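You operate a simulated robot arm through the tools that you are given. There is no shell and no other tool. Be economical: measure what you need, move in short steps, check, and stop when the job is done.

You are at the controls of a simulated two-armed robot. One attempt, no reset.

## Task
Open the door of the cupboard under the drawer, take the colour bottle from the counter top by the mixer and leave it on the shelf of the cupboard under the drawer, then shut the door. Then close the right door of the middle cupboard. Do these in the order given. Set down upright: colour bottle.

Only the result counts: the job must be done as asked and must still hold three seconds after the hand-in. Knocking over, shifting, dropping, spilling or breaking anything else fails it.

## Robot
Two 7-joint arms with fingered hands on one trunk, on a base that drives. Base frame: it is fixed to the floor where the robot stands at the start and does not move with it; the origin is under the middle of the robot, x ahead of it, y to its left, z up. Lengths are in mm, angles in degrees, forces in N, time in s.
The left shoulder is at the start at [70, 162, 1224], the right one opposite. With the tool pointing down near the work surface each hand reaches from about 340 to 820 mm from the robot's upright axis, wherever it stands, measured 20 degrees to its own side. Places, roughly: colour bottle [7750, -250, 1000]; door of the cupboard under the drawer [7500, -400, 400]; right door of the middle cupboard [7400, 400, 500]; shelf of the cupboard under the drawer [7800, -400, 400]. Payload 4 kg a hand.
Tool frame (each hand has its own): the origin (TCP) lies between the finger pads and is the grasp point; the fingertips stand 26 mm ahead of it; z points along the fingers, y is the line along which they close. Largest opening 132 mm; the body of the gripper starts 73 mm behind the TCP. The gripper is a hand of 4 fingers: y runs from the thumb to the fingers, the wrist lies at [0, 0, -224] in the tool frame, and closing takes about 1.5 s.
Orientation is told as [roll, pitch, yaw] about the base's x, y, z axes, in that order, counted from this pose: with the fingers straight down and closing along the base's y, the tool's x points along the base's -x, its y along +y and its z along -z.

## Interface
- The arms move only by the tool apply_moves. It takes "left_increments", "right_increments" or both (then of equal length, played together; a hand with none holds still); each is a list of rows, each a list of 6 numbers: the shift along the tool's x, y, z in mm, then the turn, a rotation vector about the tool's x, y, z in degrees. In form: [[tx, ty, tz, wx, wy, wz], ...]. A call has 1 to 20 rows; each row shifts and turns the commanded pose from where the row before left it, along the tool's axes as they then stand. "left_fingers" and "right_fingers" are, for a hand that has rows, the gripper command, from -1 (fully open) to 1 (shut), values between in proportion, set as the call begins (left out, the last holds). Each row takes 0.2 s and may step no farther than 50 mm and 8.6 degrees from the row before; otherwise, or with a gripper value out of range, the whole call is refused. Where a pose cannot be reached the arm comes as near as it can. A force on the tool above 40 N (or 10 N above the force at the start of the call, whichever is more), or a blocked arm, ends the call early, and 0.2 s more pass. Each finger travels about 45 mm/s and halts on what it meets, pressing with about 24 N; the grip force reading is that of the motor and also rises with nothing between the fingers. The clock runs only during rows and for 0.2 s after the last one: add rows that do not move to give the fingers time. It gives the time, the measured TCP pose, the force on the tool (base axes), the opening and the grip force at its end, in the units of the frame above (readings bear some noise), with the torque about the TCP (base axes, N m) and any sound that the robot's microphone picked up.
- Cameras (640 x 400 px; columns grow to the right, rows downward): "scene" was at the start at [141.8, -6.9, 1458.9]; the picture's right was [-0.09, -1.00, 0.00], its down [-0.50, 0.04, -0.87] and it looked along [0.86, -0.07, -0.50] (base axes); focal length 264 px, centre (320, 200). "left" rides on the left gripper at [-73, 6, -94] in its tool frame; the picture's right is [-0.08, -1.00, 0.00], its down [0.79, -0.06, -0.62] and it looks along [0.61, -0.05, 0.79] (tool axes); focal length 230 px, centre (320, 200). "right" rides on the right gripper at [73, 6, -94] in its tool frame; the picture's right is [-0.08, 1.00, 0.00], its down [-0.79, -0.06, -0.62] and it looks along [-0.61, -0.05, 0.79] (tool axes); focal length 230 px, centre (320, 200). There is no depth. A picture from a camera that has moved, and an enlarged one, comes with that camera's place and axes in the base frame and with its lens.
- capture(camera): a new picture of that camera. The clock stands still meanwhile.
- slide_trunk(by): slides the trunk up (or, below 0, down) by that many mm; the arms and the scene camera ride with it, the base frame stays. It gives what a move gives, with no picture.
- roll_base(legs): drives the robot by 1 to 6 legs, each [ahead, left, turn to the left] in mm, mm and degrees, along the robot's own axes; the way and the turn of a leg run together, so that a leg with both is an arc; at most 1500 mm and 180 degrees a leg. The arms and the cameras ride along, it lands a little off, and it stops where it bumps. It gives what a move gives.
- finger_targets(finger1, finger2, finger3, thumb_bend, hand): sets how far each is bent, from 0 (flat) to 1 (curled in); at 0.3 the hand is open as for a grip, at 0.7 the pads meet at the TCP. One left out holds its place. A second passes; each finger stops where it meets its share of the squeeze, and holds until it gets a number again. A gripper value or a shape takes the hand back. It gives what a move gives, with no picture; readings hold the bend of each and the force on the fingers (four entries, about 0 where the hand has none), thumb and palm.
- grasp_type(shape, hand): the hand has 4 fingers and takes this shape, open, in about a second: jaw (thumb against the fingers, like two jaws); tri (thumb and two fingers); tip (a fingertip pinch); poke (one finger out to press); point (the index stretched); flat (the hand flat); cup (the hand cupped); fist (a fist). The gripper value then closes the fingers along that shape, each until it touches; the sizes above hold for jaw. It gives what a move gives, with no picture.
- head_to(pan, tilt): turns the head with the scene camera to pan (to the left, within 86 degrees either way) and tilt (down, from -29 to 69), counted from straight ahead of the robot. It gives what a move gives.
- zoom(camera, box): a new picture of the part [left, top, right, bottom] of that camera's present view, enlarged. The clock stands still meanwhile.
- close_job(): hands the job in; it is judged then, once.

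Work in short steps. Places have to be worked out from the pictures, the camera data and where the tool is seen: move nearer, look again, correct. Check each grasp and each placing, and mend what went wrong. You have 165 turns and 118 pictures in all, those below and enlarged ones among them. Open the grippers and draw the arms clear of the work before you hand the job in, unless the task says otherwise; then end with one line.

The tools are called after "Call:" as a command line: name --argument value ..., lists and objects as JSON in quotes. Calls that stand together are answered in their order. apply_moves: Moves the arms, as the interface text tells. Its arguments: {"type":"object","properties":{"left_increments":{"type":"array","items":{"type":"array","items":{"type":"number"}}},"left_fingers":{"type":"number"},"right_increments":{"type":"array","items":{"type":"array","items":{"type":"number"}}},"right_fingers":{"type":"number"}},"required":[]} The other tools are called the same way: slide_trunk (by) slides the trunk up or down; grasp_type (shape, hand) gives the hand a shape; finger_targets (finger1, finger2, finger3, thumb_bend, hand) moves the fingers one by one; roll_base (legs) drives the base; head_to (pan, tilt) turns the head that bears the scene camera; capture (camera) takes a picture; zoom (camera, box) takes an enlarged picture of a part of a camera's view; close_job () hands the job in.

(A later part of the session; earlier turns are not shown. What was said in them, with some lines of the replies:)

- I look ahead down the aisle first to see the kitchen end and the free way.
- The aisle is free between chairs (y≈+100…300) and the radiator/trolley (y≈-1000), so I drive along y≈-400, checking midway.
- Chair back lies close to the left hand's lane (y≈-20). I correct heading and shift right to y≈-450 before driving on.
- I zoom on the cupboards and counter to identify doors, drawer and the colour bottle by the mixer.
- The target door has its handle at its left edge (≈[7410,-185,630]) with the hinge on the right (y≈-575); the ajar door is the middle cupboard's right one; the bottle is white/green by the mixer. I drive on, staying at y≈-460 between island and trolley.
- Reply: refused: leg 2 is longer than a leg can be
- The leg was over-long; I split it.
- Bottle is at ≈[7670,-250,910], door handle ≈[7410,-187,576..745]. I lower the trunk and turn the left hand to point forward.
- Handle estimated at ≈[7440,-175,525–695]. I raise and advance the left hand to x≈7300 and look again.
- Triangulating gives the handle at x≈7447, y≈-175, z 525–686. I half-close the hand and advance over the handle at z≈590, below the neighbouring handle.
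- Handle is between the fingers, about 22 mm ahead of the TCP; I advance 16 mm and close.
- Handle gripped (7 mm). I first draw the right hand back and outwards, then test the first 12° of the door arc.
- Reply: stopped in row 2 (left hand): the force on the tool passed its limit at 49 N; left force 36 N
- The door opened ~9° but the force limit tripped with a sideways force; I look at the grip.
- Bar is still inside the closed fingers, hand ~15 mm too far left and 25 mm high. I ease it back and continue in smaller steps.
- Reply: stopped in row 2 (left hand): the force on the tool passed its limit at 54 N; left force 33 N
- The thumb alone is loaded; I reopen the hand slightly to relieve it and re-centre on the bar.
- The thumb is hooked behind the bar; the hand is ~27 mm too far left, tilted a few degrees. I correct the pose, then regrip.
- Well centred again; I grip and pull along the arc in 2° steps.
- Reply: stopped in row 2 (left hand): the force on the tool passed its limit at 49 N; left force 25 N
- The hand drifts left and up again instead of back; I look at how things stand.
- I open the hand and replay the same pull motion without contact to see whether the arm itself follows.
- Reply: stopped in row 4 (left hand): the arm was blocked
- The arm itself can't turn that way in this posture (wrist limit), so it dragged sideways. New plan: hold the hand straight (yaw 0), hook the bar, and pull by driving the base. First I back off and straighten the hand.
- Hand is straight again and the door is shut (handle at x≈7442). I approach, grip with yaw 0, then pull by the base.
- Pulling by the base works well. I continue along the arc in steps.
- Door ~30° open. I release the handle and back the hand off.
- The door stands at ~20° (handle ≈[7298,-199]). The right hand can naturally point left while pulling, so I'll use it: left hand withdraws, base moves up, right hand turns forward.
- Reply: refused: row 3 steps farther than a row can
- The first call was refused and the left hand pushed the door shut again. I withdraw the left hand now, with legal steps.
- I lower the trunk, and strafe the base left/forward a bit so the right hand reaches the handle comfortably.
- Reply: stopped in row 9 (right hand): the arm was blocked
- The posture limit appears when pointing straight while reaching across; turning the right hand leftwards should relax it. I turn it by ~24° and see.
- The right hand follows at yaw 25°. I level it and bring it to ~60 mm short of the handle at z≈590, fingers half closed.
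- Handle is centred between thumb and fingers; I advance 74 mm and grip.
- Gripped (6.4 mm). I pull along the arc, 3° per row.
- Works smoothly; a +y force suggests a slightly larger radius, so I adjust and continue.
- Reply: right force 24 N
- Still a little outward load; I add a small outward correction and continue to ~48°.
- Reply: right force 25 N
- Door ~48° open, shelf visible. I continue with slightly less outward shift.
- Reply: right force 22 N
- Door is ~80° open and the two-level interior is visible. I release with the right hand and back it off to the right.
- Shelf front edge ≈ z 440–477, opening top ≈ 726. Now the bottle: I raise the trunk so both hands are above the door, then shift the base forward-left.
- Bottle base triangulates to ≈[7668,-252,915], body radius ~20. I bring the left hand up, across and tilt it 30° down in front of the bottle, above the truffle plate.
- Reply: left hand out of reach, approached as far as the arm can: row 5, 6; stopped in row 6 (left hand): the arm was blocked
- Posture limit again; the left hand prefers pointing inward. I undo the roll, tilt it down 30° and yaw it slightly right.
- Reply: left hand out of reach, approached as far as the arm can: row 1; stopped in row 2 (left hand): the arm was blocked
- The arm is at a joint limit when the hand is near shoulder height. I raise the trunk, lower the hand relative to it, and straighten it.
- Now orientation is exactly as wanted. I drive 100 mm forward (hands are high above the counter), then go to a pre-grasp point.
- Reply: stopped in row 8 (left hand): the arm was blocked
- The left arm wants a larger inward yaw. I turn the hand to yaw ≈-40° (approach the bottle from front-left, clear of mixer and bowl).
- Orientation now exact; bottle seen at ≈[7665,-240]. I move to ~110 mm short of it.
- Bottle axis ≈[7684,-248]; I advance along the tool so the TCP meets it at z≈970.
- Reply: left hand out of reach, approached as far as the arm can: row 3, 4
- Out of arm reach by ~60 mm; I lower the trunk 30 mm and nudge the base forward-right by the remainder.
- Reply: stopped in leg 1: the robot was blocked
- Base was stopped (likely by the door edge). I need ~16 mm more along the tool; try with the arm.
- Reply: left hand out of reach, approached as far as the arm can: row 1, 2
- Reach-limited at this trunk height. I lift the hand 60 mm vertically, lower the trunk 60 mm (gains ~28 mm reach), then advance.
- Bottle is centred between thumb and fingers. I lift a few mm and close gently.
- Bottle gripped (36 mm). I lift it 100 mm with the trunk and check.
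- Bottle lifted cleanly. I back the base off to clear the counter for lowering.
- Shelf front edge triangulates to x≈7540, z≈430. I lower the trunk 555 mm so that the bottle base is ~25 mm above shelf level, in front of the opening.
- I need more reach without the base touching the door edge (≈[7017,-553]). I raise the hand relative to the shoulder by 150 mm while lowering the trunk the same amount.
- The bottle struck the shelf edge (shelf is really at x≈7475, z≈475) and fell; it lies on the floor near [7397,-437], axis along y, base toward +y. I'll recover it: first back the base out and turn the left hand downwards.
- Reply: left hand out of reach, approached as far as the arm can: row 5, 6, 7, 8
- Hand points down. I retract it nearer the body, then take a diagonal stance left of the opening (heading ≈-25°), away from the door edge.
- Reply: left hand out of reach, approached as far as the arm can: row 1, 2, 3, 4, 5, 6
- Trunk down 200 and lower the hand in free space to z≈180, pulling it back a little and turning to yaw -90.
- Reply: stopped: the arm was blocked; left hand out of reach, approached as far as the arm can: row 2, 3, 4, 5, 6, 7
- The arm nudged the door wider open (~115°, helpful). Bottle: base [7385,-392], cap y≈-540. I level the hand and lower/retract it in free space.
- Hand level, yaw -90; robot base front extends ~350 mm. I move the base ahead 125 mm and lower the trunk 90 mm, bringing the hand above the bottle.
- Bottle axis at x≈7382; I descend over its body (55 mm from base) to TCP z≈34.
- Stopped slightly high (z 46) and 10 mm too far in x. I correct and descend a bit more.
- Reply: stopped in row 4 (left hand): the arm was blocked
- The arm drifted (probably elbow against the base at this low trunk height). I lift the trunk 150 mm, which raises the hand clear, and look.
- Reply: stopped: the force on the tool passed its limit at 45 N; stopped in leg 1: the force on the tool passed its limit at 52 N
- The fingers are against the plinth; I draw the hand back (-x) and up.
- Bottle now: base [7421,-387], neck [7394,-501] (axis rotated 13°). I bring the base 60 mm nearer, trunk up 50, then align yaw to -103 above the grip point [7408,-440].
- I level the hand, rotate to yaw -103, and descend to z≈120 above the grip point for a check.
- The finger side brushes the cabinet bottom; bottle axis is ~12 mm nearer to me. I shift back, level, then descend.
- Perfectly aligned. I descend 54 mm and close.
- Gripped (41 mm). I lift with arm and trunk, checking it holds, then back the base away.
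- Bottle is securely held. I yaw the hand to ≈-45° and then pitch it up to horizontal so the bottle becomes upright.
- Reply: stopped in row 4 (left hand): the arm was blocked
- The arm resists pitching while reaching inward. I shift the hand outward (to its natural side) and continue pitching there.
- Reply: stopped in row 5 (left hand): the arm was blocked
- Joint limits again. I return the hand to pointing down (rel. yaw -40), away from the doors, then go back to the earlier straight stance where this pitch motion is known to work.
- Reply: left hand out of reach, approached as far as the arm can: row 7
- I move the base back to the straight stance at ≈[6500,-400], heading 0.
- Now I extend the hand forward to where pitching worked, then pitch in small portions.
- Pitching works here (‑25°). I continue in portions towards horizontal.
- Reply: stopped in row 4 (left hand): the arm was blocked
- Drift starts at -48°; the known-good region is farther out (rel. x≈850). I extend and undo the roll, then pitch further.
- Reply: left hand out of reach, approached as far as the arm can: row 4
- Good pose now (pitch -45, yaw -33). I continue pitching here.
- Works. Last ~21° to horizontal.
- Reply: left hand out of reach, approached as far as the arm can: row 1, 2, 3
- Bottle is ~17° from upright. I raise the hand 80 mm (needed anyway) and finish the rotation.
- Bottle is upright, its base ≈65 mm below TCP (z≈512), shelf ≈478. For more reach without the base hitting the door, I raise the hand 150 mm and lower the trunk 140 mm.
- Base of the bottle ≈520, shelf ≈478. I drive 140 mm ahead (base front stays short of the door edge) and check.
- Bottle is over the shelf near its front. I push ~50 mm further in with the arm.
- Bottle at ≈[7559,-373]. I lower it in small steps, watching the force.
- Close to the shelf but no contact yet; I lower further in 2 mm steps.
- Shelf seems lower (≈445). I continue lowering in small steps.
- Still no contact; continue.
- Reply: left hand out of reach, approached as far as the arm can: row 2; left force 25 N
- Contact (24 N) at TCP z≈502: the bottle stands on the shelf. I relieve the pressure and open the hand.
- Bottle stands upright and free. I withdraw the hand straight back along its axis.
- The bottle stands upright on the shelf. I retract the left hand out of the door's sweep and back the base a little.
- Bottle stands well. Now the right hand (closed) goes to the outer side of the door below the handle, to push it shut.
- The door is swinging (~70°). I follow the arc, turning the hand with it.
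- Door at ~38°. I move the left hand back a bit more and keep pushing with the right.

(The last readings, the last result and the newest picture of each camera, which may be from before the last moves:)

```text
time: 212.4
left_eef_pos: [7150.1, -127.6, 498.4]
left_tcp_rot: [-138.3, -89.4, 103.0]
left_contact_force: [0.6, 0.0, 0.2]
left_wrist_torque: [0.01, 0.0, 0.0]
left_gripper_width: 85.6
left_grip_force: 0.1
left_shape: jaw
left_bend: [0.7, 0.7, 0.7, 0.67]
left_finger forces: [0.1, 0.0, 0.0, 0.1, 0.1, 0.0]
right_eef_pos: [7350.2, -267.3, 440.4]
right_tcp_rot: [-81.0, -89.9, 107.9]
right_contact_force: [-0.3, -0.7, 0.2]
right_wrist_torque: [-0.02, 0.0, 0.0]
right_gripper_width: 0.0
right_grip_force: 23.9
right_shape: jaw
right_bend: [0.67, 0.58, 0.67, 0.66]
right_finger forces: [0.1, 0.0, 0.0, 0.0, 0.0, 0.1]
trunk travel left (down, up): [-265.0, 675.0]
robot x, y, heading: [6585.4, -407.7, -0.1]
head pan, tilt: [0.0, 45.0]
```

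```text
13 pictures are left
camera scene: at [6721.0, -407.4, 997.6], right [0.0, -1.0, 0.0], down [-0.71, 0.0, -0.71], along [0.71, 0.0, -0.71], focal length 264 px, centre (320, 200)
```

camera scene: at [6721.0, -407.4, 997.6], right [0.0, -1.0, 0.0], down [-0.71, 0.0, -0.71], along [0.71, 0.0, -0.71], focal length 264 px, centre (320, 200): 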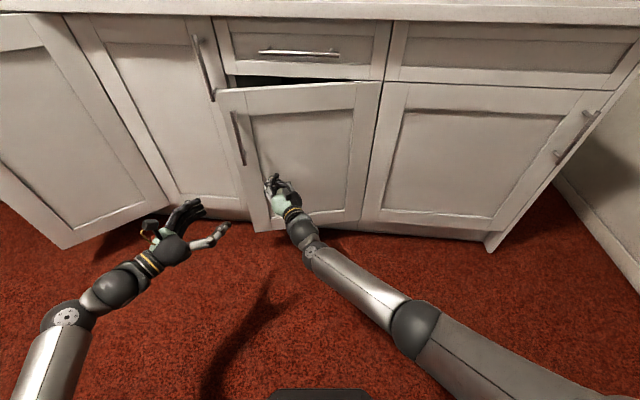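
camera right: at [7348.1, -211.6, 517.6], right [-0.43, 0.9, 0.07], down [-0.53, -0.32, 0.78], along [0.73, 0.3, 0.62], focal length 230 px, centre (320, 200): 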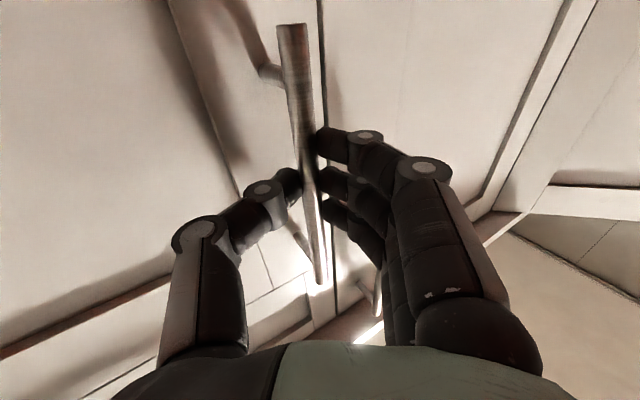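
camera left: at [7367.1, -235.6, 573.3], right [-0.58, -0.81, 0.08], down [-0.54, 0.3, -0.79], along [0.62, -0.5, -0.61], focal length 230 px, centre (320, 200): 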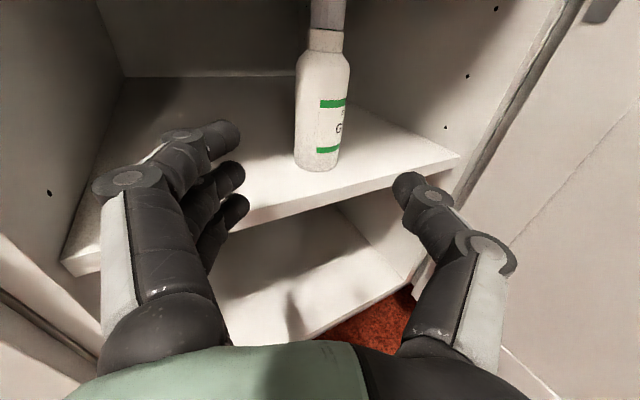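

Door ~12°. I push on in +x until contact force rises.

Call:
apply_moves --right_increments '[[0, -12, 24, 2, 0, 0], [0, -11, 24, 2, 0, 0], [0, -10, 24, 2, 0, 0], [0, -3, 8, 0, 0, 0], [0, -3, 8, 0, 0, 0]]'

Call:
capture --camera "scene"

```text
time: 213.8
left_eef_pos: [7150.2, -127.6, 498.3]
left_tcp_rot: [-139.2, -89.4, 103.6]
left_contact_force: [-0.5, -0.6, -0.3]
left_wrist_torque: [0.03, 0.0, -0.02]
left_gripper_width: 85.3
left_grip_force: 0.0
left_shape: jaw
left_bend: [0.7, 0.7, 0.7, 0.67]
left_finger forces: [0.1, 0.1, 0.0, 0.1, 0.0, 0.0]
right_eef_pos: [7418.1, -298.1, 436.7]
right_tcp_rot: [-79.1, -88.1, 98.1]
right_contact_force: [-1.2, 0.8, 0.1]
right_wrist_torque: [-0.01, -0.01, 0.0]
right_gripper_width: 0.2
right_grip_force: 23.9
right_shape: jaw
right_bend: [0.67, 0.58, 0.67, 0.66]
right_finger forces: [0.0, 0.0, 0.1, 0.0, 0.1, 0.0]
right hand out of reach, approached as far as the arm can: row 3, 4, 5
trunk travel left (down, up): [-265.0, 675.0]
robot x, y, heading: [6590.3, -402.7, -0.2]
head pan, tilt: [0.0, 45.0]
stopped in row 5 (right hand): the arm was blocked; the commanded pose is now the measured one
```

```text
12 pictures are left
camera scene: at [6721.1, -407.7, 997.6], right [0.0, -1.0, 0.0], down [-0.71, 0.0, -0.71], along [0.71, 0.0, -0.71], focal length 264 px, centre (320, 200)
```

scene: 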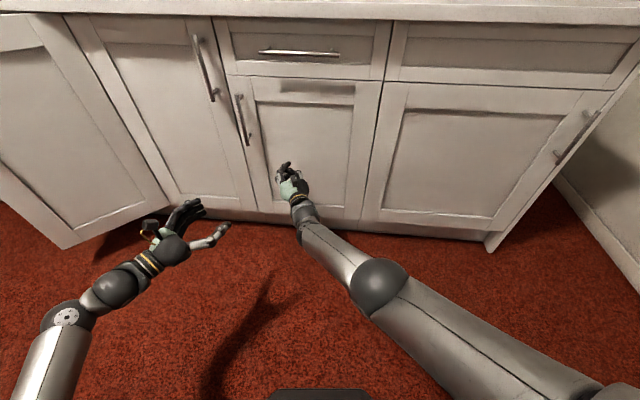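

The door looks shut or nearly so; I press it home by nudging the base forward.

Call:
roll_base --legs '[[45, 0, 0]]'

Call:
zoom --camera "scene" --box '[190, 10, 420, 230]'

```text
time: 214.8
left_eef_pos: [7188.4, -127.4, 499.8]
left_tcp_rot: [-147.8, -89.4, 112.4]
left_contact_force: [0.0, -0.1, -0.4]
left_wrist_torque: [-0.01, 0.01, 0.01]
left_gripper_width: 85.5
left_grip_force: 0.0
left_shape: jaw
left_bend: [0.7, 0.7, 0.7, 0.67]
left_finger forces: [0.0, 0.0, 0.0, 0.1, 0.0, 0.0]
right_eef_pos: [7454.4, -295.2, 435.0]
right_tcp_rot: [-75.4, -88.2, 95.1]
right_contact_force: [-17.4, 1.7, 2.3]
right_wrist_torque: [-0.02, 0.02, -0.18]
right_gripper_width: 0.0
right_grip_force: 24.1
right_shape: jaw
right_bend: [0.71, 0.58, 0.71, 0.67]
right_finger forces: [9.6, 0.1, 6.9, 0.1, 0.1, 0.0]
trunk travel left (down, up): [-265.0, 675.0]
robot x, y, heading: [6628.2, -407.6, -0.2]
head pan, tilt: [0.0, 45.0]
stopped in leg 1: the force on the tool passed its limit at 87 N (the readings are from after the stop); the commanded pose is now the measured one
```

```text
1.82 times, centred on (305, 120) of scene
camera zoom: at [6758.7, -407.5, 997.9], right [0.0, -1.0, 0.0], down [-0.71, 0.0, -0.71], along [0.71, 0.0, -0.71], focal length 479 px, centre (347, 346)
```

zoom: 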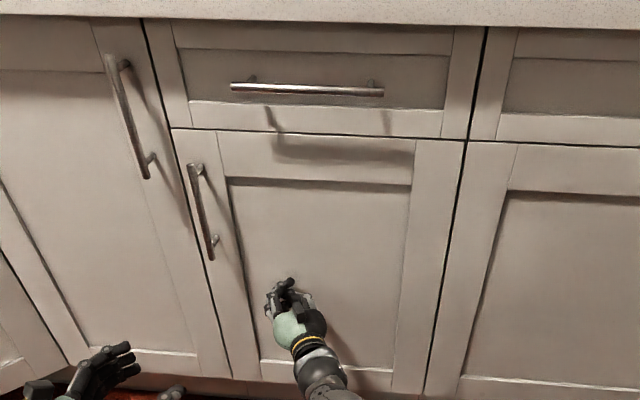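

The door is shut flush. Now I retract both hands before moving over to the middle cupboard.

Call:
apply_moves --left_increments '[[0, 0, 0, 0, 0, 0], [0, 0, -20, 0, 0, 0], [0, 0, -20, 0, 0, 0], [0, 0, -20, 0, 0, 0], [0, 0, -20, 0, 0, 0], [0, 0, 0, 0, 0, 0], [0, 0, 0, 0, 0, 0], [0, 0, 0, 0, 0, 0], [0, 0, 0, 0, 0, 0], [0, 0, 0, 0, 0, 0], [0, 0, 0, 0, 0, 0]]' --right_increments '[[0, 0, -45, 0, 0, 0], [0, -10, -45, 0, 0, 0], [0, -20, -45, 0, 0, 0], [0, -20, -45, 0, 0, 0], [0, -20, -45, 0, 0, 0], [0, -21, -45, 0, 0, 0], [0, -21, -45, 0, 0, 0], [0, -21, -45, 0, 0, 0], [0, -21, -45, 0, 0, 0], [0, -21, -45, 0, 0, 0], [0, -21, -40, 0, 0, 0]]'

Call:
roll_base --legs '[[100, 60, 0], [0, 0, 30]]'

Call:
capture --camera "scene"

```text
time: 217.2
left_eef_pos: [7124.3, -81.4, 497.3]
left_tcp_rot: [-142.4, -89.4, 107.0]
left_contact_force: [-0.2, 0.6, 0.5]
left_wrist_torque: [-0.01, 0.0, -0.01]
left_gripper_width: 85.5
left_grip_force: 0.0
left_shape: jaw
left_bend: [0.7, 0.7, 0.7, 0.67]
left_finger forces: [0.0, 0.0, 0.1, 0.0, 0.1, 0.1]
right_eef_pos: [7061.2, -643.2, 444.2]
right_tcp_rot: [-76.7, -88.2, 96.4]
right_contact_force: [0.0, 0.1, 1.2]
right_wrist_torque: [0.0, 0.0, 0.01]
right_gripper_width: 0.0
right_grip_force: 23.9
right_shape: jaw
right_bend: [0.68, 0.58, 0.68, 0.67]
right_finger forces: [0.0, 0.1, 0.0, 0.1, 0.1, 0.1]
trunk travel left (down, up): [-265.0, 675.0]
robot x, y, heading: [6624.7, -408.2, -0.2]
head pan, tilt: [0.0, 45.0]
```

```text
time: 219.9
left_eef_pos: [6993.7, 181.5, 498.7]
left_tcp_rot: [-142.3, -89.4, 136.9]
left_contact_force: [0.2, 0.5, -0.4]
left_wrist_torque: [0.0, -0.01, -0.02]
left_gripper_width: 85.4
left_grip_force: 0.0
left_shape: jaw
left_bend: [0.7, 0.7, 0.7, 0.67]
left_finger forces: [0.0, 0.1, 0.0, 0.0, 0.0, 0.1]
right_eef_pos: [7220.1, -337.5, 442.7]
right_tcp_rot: [-74.2, -88.3, 123.9]
right_contact_force: [0.1, -0.2, 0.0]
right_wrist_torque: [0.0, -0.02, 0.0]
right_gripper_width: 0.1
right_grip_force: 24.5
right_shape: jaw
right_bend: [0.68, 0.58, 0.68, 0.67]
right_finger forces: [0.1, 0.0, 0.0, 0.1, 0.0, 0.0]
trunk travel left (down, up): [-265.0, 675.0]
robot x, y, heading: [6727.9, -349.7, 30.0]
head pan, tilt: [0.0, 45.0]
```

```text
10 pictures are left
camera scene: at [6841.2, -283.2, 997.7], right [0.5, -0.87, 0.0], down [-0.61, -0.35, -0.71], along [0.61, 0.35, -0.71], focal length 264 px, centre (320, 200)
```

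scene: 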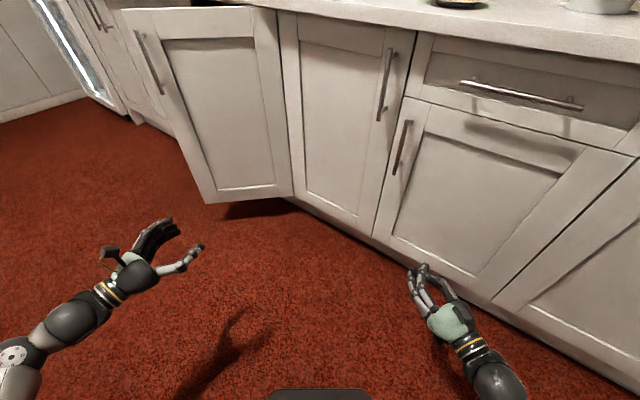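

Door of the middle cupboard: hinge ≈[7475,220], free edge ≈[7275,511] (~34° open). I move the base so that the left hand stands in front of it.

Call:
roll_base --legs '[[274, 130, 0]]'

Call:
apply_moves --left_fingers 1 --left_increments '[[0, 0, 0, 0, 0, 0], [0, 0, 0, 0, 0, 0], [0, 0, 0, 0, 0, 0], [0, 0, 0, 0, 0, 0], [0, 0, 0, 0, 0, 0], [0, 0, 0, 0, 0, 0]]'

Call:
capture --camera "scene"

```text
time: 222.0
left_eef_pos: [7171.5, 434.9, 499.8]
left_tcp_rot: [-141.2, -89.3, 135.8]
left_contact_force: [-1.0, -0.7, 0.5]
left_wrist_torque: [-0.01, 0.03, -0.01]
left_gripper_width: 85.6
left_grip_force: 0.1
left_shape: jaw
left_bend: [0.7, 0.7, 0.7, 0.67]
left_finger forces: [0.1, 0.0, 0.0, 0.0, 0.0, 0.0]
right_eef_pos: [7396.7, -83.4, 444.4]
right_tcp_rot: [-73.9, -88.2, 123.6]
right_contact_force: [-0.4, -0.5, 0.1]
right_wrist_torque: [-0.01, 0.01, -0.01]
right_gripper_width: 0.2
right_grip_force: 23.9
right_shape: jaw
right_bend: [0.68, 0.58, 0.68, 0.67]
right_finger forces: [0.0, 0.1, 0.1, 0.1, 0.1, 0.0]
trunk travel left (down, up): [-265.0, 675.0]
robot x, y, heading: [6905.1, -94.4, 29.9]
head pan, tilt: [0.0, 45.0]
```

```text
time: 223.4
left_eef_pos: [7173.1, 435.0, 499.2]
left_tcp_rot: [-141.9, -89.4, 136.6]
left_contact_force: [0.1, 0.0, -0.6]
left_wrist_torque: [0.01, 0.02, 0.0]
left_gripper_width: 0.0
left_grip_force: 22.0
left_shape: jaw
left_bend: [0.67, 0.59, 0.67, 0.66]
left_finger forces: [0.0, 0.1, 0.0, 0.0, 0.0, 0.0]
right_eef_pos: [7396.5, -84.8, 443.2]
right_tcp_rot: [-74.1, -88.2, 123.8]
right_contact_force: [-0.1, -0.1, -0.7]
right_wrist_torque: [0.01, 0.02, 0.0]
right_gripper_width: 0.4
right_grip_force: 23.7
right_shape: jaw
right_bend: [0.68, 0.58, 0.68, 0.67]
right_finger forces: [0.0, 0.1, 0.0, 0.1, 0.0, 0.0]
trunk travel left (down, up): [-265.0, 675.0]
robot x, y, heading: [6900.4, -97.9, 29.8]
head pan, tilt: [0.0, 45.0]
```

```text
9 pictures are left
camera scene: at [7019.7, -30.3, 997.7], right [0.5, -0.87, 0.0], down [-0.61, -0.35, -0.71], along [0.61, 0.35, -0.71], focal length 264 px, centre (320, 200)
```

scene: 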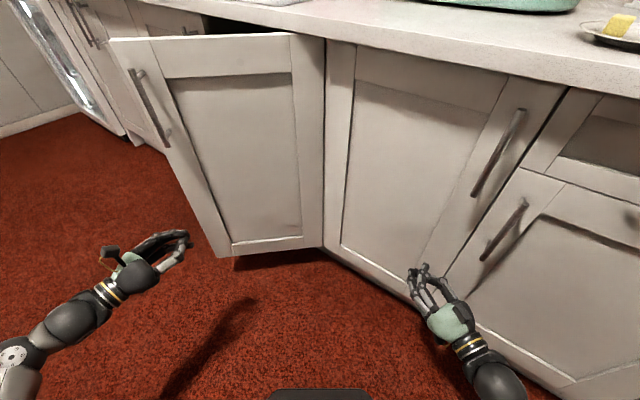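

I push the door with the closed left hand, moving forward and slightly left along its arc.

Call:
apply_moves --left_increments '[[0, 12, 29, 0, 0, 0], [0, 12, 29, 0, 0, 0], [0, 12, 29, 0, 0, 0], [0, 12, 29, 0, 0, 0], [0, 10, 27, 0, 0, 0], [0, 10, 27, 0, 0, 0], [0, 10, 27, 0, 0, 0]]'

Call:
capture --camera "scene"

```text
time: 225.0
left_eef_pos: [7376.9, 494.6, 501.5]
left_tcp_rot: [-138.5, -89.4, 133.1]
left_contact_force: [-0.5, 0.0, 0.2]
left_wrist_torque: [0.02, 0.0, 0.0]
left_gripper_width: 0.0
left_grip_force: 23.9
left_shape: jaw
left_bend: [0.67, 0.58, 0.67, 0.66]
left_finger forces: [0.0, 0.1, 0.0, 0.0, 0.1, 0.1]
right_eef_pos: [7398.0, -84.9, 443.0]
right_tcp_rot: [-74.0, -88.2, 123.6]
right_contact_force: [-0.1, 0.1, -0.3]
right_wrist_torque: [0.01, 0.03, 0.02]
right_gripper_width: 0.0
right_grip_force: 23.8
right_shape: jaw
right_bend: [0.68, 0.58, 0.68, 0.67]
right_finger forces: [0.1, 0.0, 0.1, 0.1, 0.1, 0.0]
trunk travel left (down, up): [-265.0, 675.0]
robot x, y, heading: [6906.1, -96.8, 29.7]
head pan, tilt: [0.0, 45.0]
```

```text
8 pictures are left
camera scene: at [7019.8, -30.2, 997.7], right [0.5, -0.87, 0.0], down [-0.61, -0.35, -0.71], along [0.61, 0.35, -0.71], focal length 264 px, centre (320, 200)
```

scene: 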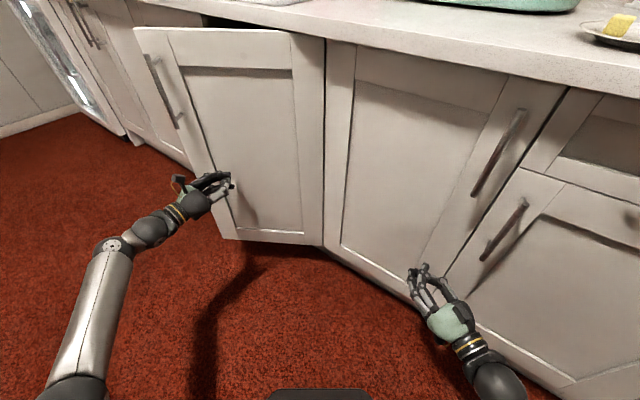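

Door is swinging in. I continue the push until it shuts.

Call:
apply_moves --left_increments '[[0, 8, 22, 0, 0, 0], [0, 8, 22, 0, 0, 0], [0, 5, 16, 0, 0, 0], [0, 3, 12, 0, 0, 0], [0, 3, 12, 0, 0, 0], [0, 0, 8, 0, 0, 0]]'

Call:
capture --camera "scene"

```text
time: 226.4
left_eef_pos: [7470.8, 511.1, 501.0]
left_tcp_rot: [-142.9, -89.4, 137.4]
left_contact_force: [0.4, -0.3, -0.7]
left_wrist_torque: [0.01, 0.01, 0.0]
left_gripper_width: 0.3
left_grip_force: 24.2
left_shape: jaw
left_bend: [0.67, 0.58, 0.67, 0.66]
left_finger forces: [0.1, 0.0, 0.0, 0.0, 0.1, 0.0]
right_eef_pos: [7397.1, -83.6, 443.7]
right_tcp_rot: [-73.9, -88.2, 123.7]
right_contact_force: [1.1, 0.4, 0.8]
right_wrist_torque: [0.02, 0.01, -0.01]
right_gripper_width: 0.0
right_grip_force: 23.8
right_shape: jaw
right_bend: [0.68, 0.58, 0.68, 0.67]
right_finger forces: [0.0, 0.1, 0.0, 0.0, 0.0, 0.0]
trunk travel left (down, up): [-265.0, 675.0]
robot x, y, heading: [6906.8, -96.1, 30.1]
head pan, tilt: [0.0, 45.0]
```

```text
7 pictures are left
camera scene: at [7019.8, -30.3, 997.7], right [0.5, -0.87, 0.0], down [-0.61, -0.35, -0.71], along [0.61, 0.35, -0.71], focal length 264 px, centre (320, 200)
```

scene: 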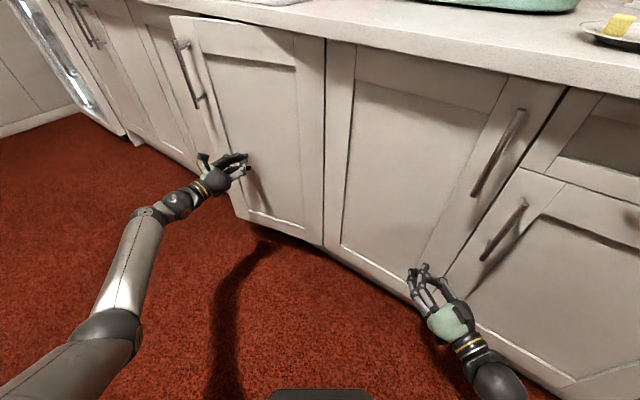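

Not quite shut yet (the cabinet front is a little farther here). I continue.

Call:
apply_moves --left_increments '[[0, 4, 15, 0, 0, 0], [0, 4, 15, 0, 0, 0], [0, 3, 12, 0, 0, 0], [0, 2, 10, 0, 0, 0], [0, 2, 10, 0, 0, 0], [0, 0, 8, 0, 0, 0]]'

Call:
capture --camera "scene"

```text
time: 227.8
left_eef_pos: [7537.0, 522.3, 501.1]
left_tcp_rot: [-139.7, -89.4, 134.4]
left_contact_force: [-23.6, -2.9, 2.0]
left_wrist_torque: [0.02, -0.04, 0.11]
left_gripper_width: 0.0
left_grip_force: 24.2
left_shape: jaw
left_bend: [0.67, 0.61, 0.67, 0.67]
left_finger forces: [0.0, 0.0, 0.0, 0.1, 0.1, 0.1]
right_eef_pos: [7397.1, -82.4, 444.1]
right_tcp_rot: [-77.0, -88.2, 126.7]
right_contact_force: [0.3, 0.9, -0.1]
right_wrist_torque: [-0.01, -0.03, 0.02]
right_gripper_width: 0.0
right_grip_force: 23.9
right_shape: jaw
right_bend: [0.68, 0.58, 0.68, 0.67]
right_finger forces: [0.1, 0.0, 0.1, 0.0, 0.0, 0.0]
trunk travel left (down, up): [-265.0, 675.0]
robot x, y, heading: [6905.5, -94.8, 30.2]
head pan, tilt: [0.0, 45.0]
```

```text
6 pictures are left
camera scene: at [7017.5, -30.4, 997.9], right [0.5, -0.87, 0.0], down [-0.61, -0.35, -0.71], along [0.61, 0.35, -0.71], focal length 264 px, centre (320, 200)
```

scene: 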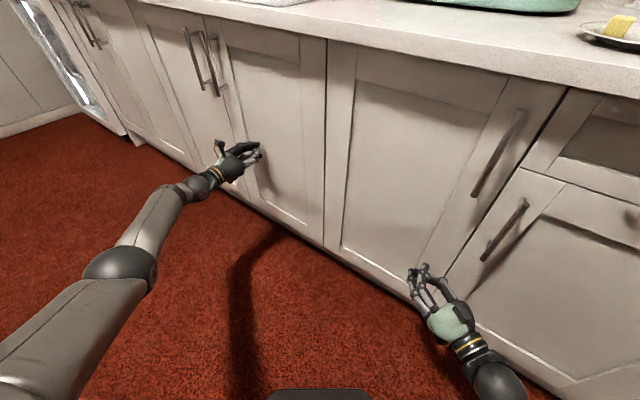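

Force 24 N in -x: the door is home. I draw the left hand back and check both doors.

Call:
apply_moves --left_increments '[[0, 0, -40, 0, 0, 0], [0, 0, -45, 0, 0, 0], [0, 0, -45, 0, 0, 0], [0, 0, -45, 0, 0, 0], [0, 0, -45, 0, 0, 0], [0, 0, -45, 0, 0, 0]]'

Call:
zoom --camera "scene" --box '[120, 0, 420, 260]'

```text
time: 229.2
left_eef_pos: [7276.4, 542.4, 500.2]
left_tcp_rot: [-143.6, -89.5, 138.1]
left_contact_force: [-0.6, -0.4, 0.2]
left_wrist_torque: [0.01, 0.0, -0.02]
left_gripper_width: 0.0
left_grip_force: 24.0
left_shape: jaw
left_bend: [0.67, 0.57, 0.67, 0.67]
left_finger forces: [0.0, 0.0, 0.0, 0.0, 0.1, 0.0]
right_eef_pos: [7397.4, -84.5, 443.6]
right_tcp_rot: [-74.1, -88.2, 123.7]
right_contact_force: [-0.6, -0.1, 0.1]
right_wrist_torque: [-0.01, 0.0, -0.02]
right_gripper_width: 0.0
right_grip_force: 24.4
right_shape: jaw
right_bend: [0.68, 0.58, 0.68, 0.67]
right_finger forces: [0.0, 0.0, 0.1, 0.0, 0.0, 0.1]
trunk travel left (down, up): [-265.0, 675.0]
robot x, y, heading: [6905.9, -98.1, 29.8]
head pan, tilt: [0.0, 45.0]
```

```text
1.54 times, centred on (270, 130) of scene
camera zoom: at [7019.7, -30.3, 997.7], right [0.5, -0.87, 0.0], down [-0.61, -0.35, -0.71], along [0.61, 0.35, -0.71], focal length 406 px, centre (397, 308)
```

zoom: 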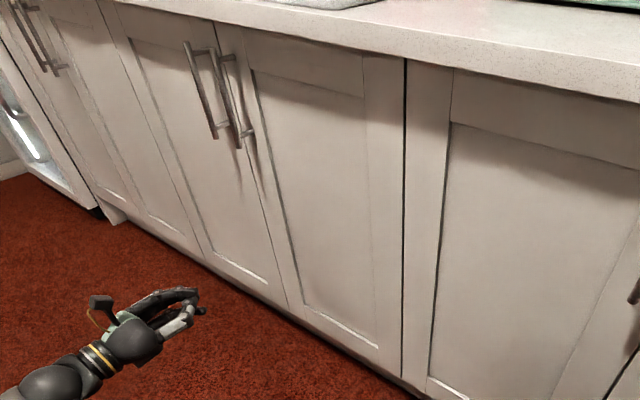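

The middle door is flush shut. I drive back the way I came and open both hands, then take a last look.

Call:
roll_base --legs '[[-250, -130, 0]]'

Call:
apply_moves --left_fingers -0.5 --right_fingers -0.5 --left_increments '[[0, 0, 0, 0, 0, 0], [0, 0, 0, 0, 0, 0], [0, 0, 0, 0, 0, 0], [0, 0, 0, 0, 0, 0], [0, 0, 0, 0, 0, 0], [0, 0, 0, 0, 0, 0]]' --right_increments '[[0, 0, -20, 0, 0, 0], [0, 0, -20, 0, 0, 0], [0, 0, 0, 0, 0, 0], [0, 0, 0, 0, 0, 0], [0, 0, 0, 0, 0, 0], [0, 0, 0, 0, 0, 0]]'

Call:
head_to --pan -25 --tilt 40

Call:
capture --camera "scene"

```text
time: 231.1
left_eef_pos: [7121.8, 304.5, 500.7]
left_tcp_rot: [-143.5, -89.3, 138.4]
left_contact_force: [0.0, -0.1, 0.1]
left_wrist_torque: [0.02, 0.0, 0.01]
left_gripper_width: 0.0
left_grip_force: 24.0
left_shape: jaw
left_bend: [0.67, 0.57, 0.67, 0.67]
left_finger forces: [0.0, 0.0, 0.0, 0.1, 0.0, 0.0]
right_eef_pos: [7243.8, -322.3, 444.9]
right_tcp_rot: [-74.4, -88.3, 124.4]
right_contact_force: [0.5, -0.1, 0.1]
right_wrist_torque: [-0.03, -0.01, -0.02]
right_gripper_width: 0.0
right_grip_force: 23.9
right_shape: jaw
right_bend: [0.68, 0.58, 0.68, 0.67]
right_finger forces: [0.0, 0.0, 0.0, 0.0, 0.1, 0.0]
trunk travel left (down, up): [-265.0, 675.0]
robot x, y, heading: [6751.7, -338.3, 30.3]
head pan, tilt: [0.0, 45.0]
```

```text
time: 232.5
left_eef_pos: [7121.1, 304.0, 500.9]
left_tcp_rot: [-142.5, -89.4, 137.3]
left_contact_force: [0.0, -0.6, 0.0]
left_wrist_torque: [-0.03, 0.01, 0.0]
left_gripper_width: 98.5
left_grip_force: 0.1
left_shape: jaw
left_bend: [0.64, 0.64, 0.64, 0.6]
left_finger forces: [0.0, 0.1, 0.1, 0.1, 0.0, 0.1]
right_eef_pos: [7216.7, -354.1, 444.1]
right_tcp_rot: [-74.1, -88.2, 124.1]
right_contact_force: [0.2, -0.9, -0.7]
right_wrist_torque: [0.0, 0.0, -0.04]
right_gripper_width: 98.7
right_grip_force: 0.1
right_shape: jaw
right_bend: [0.64, 0.64, 0.64, 0.6]
right_finger forces: [0.0, 0.0, 0.0, 0.0, 0.0, 0.1]
trunk travel left (down, up): [-265.0, 675.0]
robot x, y, heading: [6749.9, -332.4, 30.2]
head pan, tilt: [0.0, 45.0]
```

```text
time: 233.4
left_eef_pos: [7121.2, 305.4, 500.2]
left_tcp_rot: [-142.5, -89.4, 137.5]
left_contact_force: [-0.5, -0.4, -0.2]
left_wrist_torque: [-0.01, 0.02, 0.03]
left_gripper_width: 98.6
left_grip_force: 0.0
left_shape: jaw
left_bend: [0.64, 0.64, 0.64, 0.6]
left_finger forces: [0.0, 0.0, 0.0, 0.1, 0.1, 0.0]
right_eef_pos: [7217.9, -353.1, 443.4]
right_tcp_rot: [-74.3, -88.2, 124.2]
right_contact_force: [0.3, -0.6, -0.1]
right_wrist_torque: [0.01, -0.03, -0.05]
right_gripper_width: 98.6
right_grip_force: 0.1
right_shape: jaw
right_bend: [0.64, 0.64, 0.64, 0.6]
right_finger forces: [0.0, 0.0, 0.0, 0.1, 0.0, 0.1]
trunk travel left (down, up): [-265.0, 675.0]
robot x, y, heading: [6752.4, -336.1, 29.8]
head pan, tilt: [-25.0, 40.0]
```

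```text
4 pictures are left
camera scene: at [6879.8, -302.8, 1004.9], right [0.09, -1.0, 0.0], down [-0.64, -0.06, -0.77], along [0.76, 0.07, -0.64], focal length 264 px, centre (320, 200)
```

scene: 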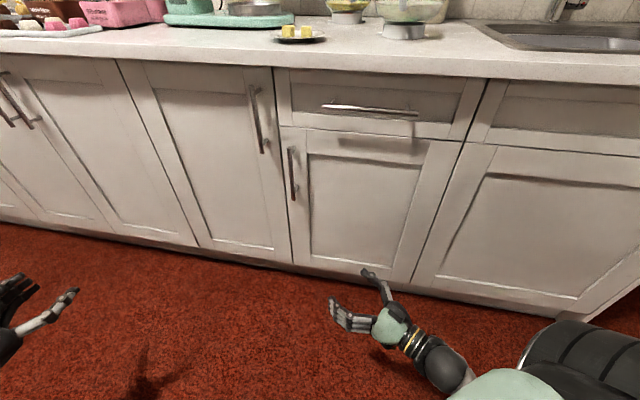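

Both doors are shut, the plate and bowls are undisturbed, and both hands are open and clear. I hand the job in.

Call:
close_job

```text
The job is handed in.
```

The colour bottle is standing upright on the shelf of the cupboard under the drawer, and that door and the right door of the middle cupboard are both shut. I dropped the bottle once on the way, when it struck the shelf edge and fell to the floor, then picked it up and placed it; nothing else was knocked over or moved that I could see.
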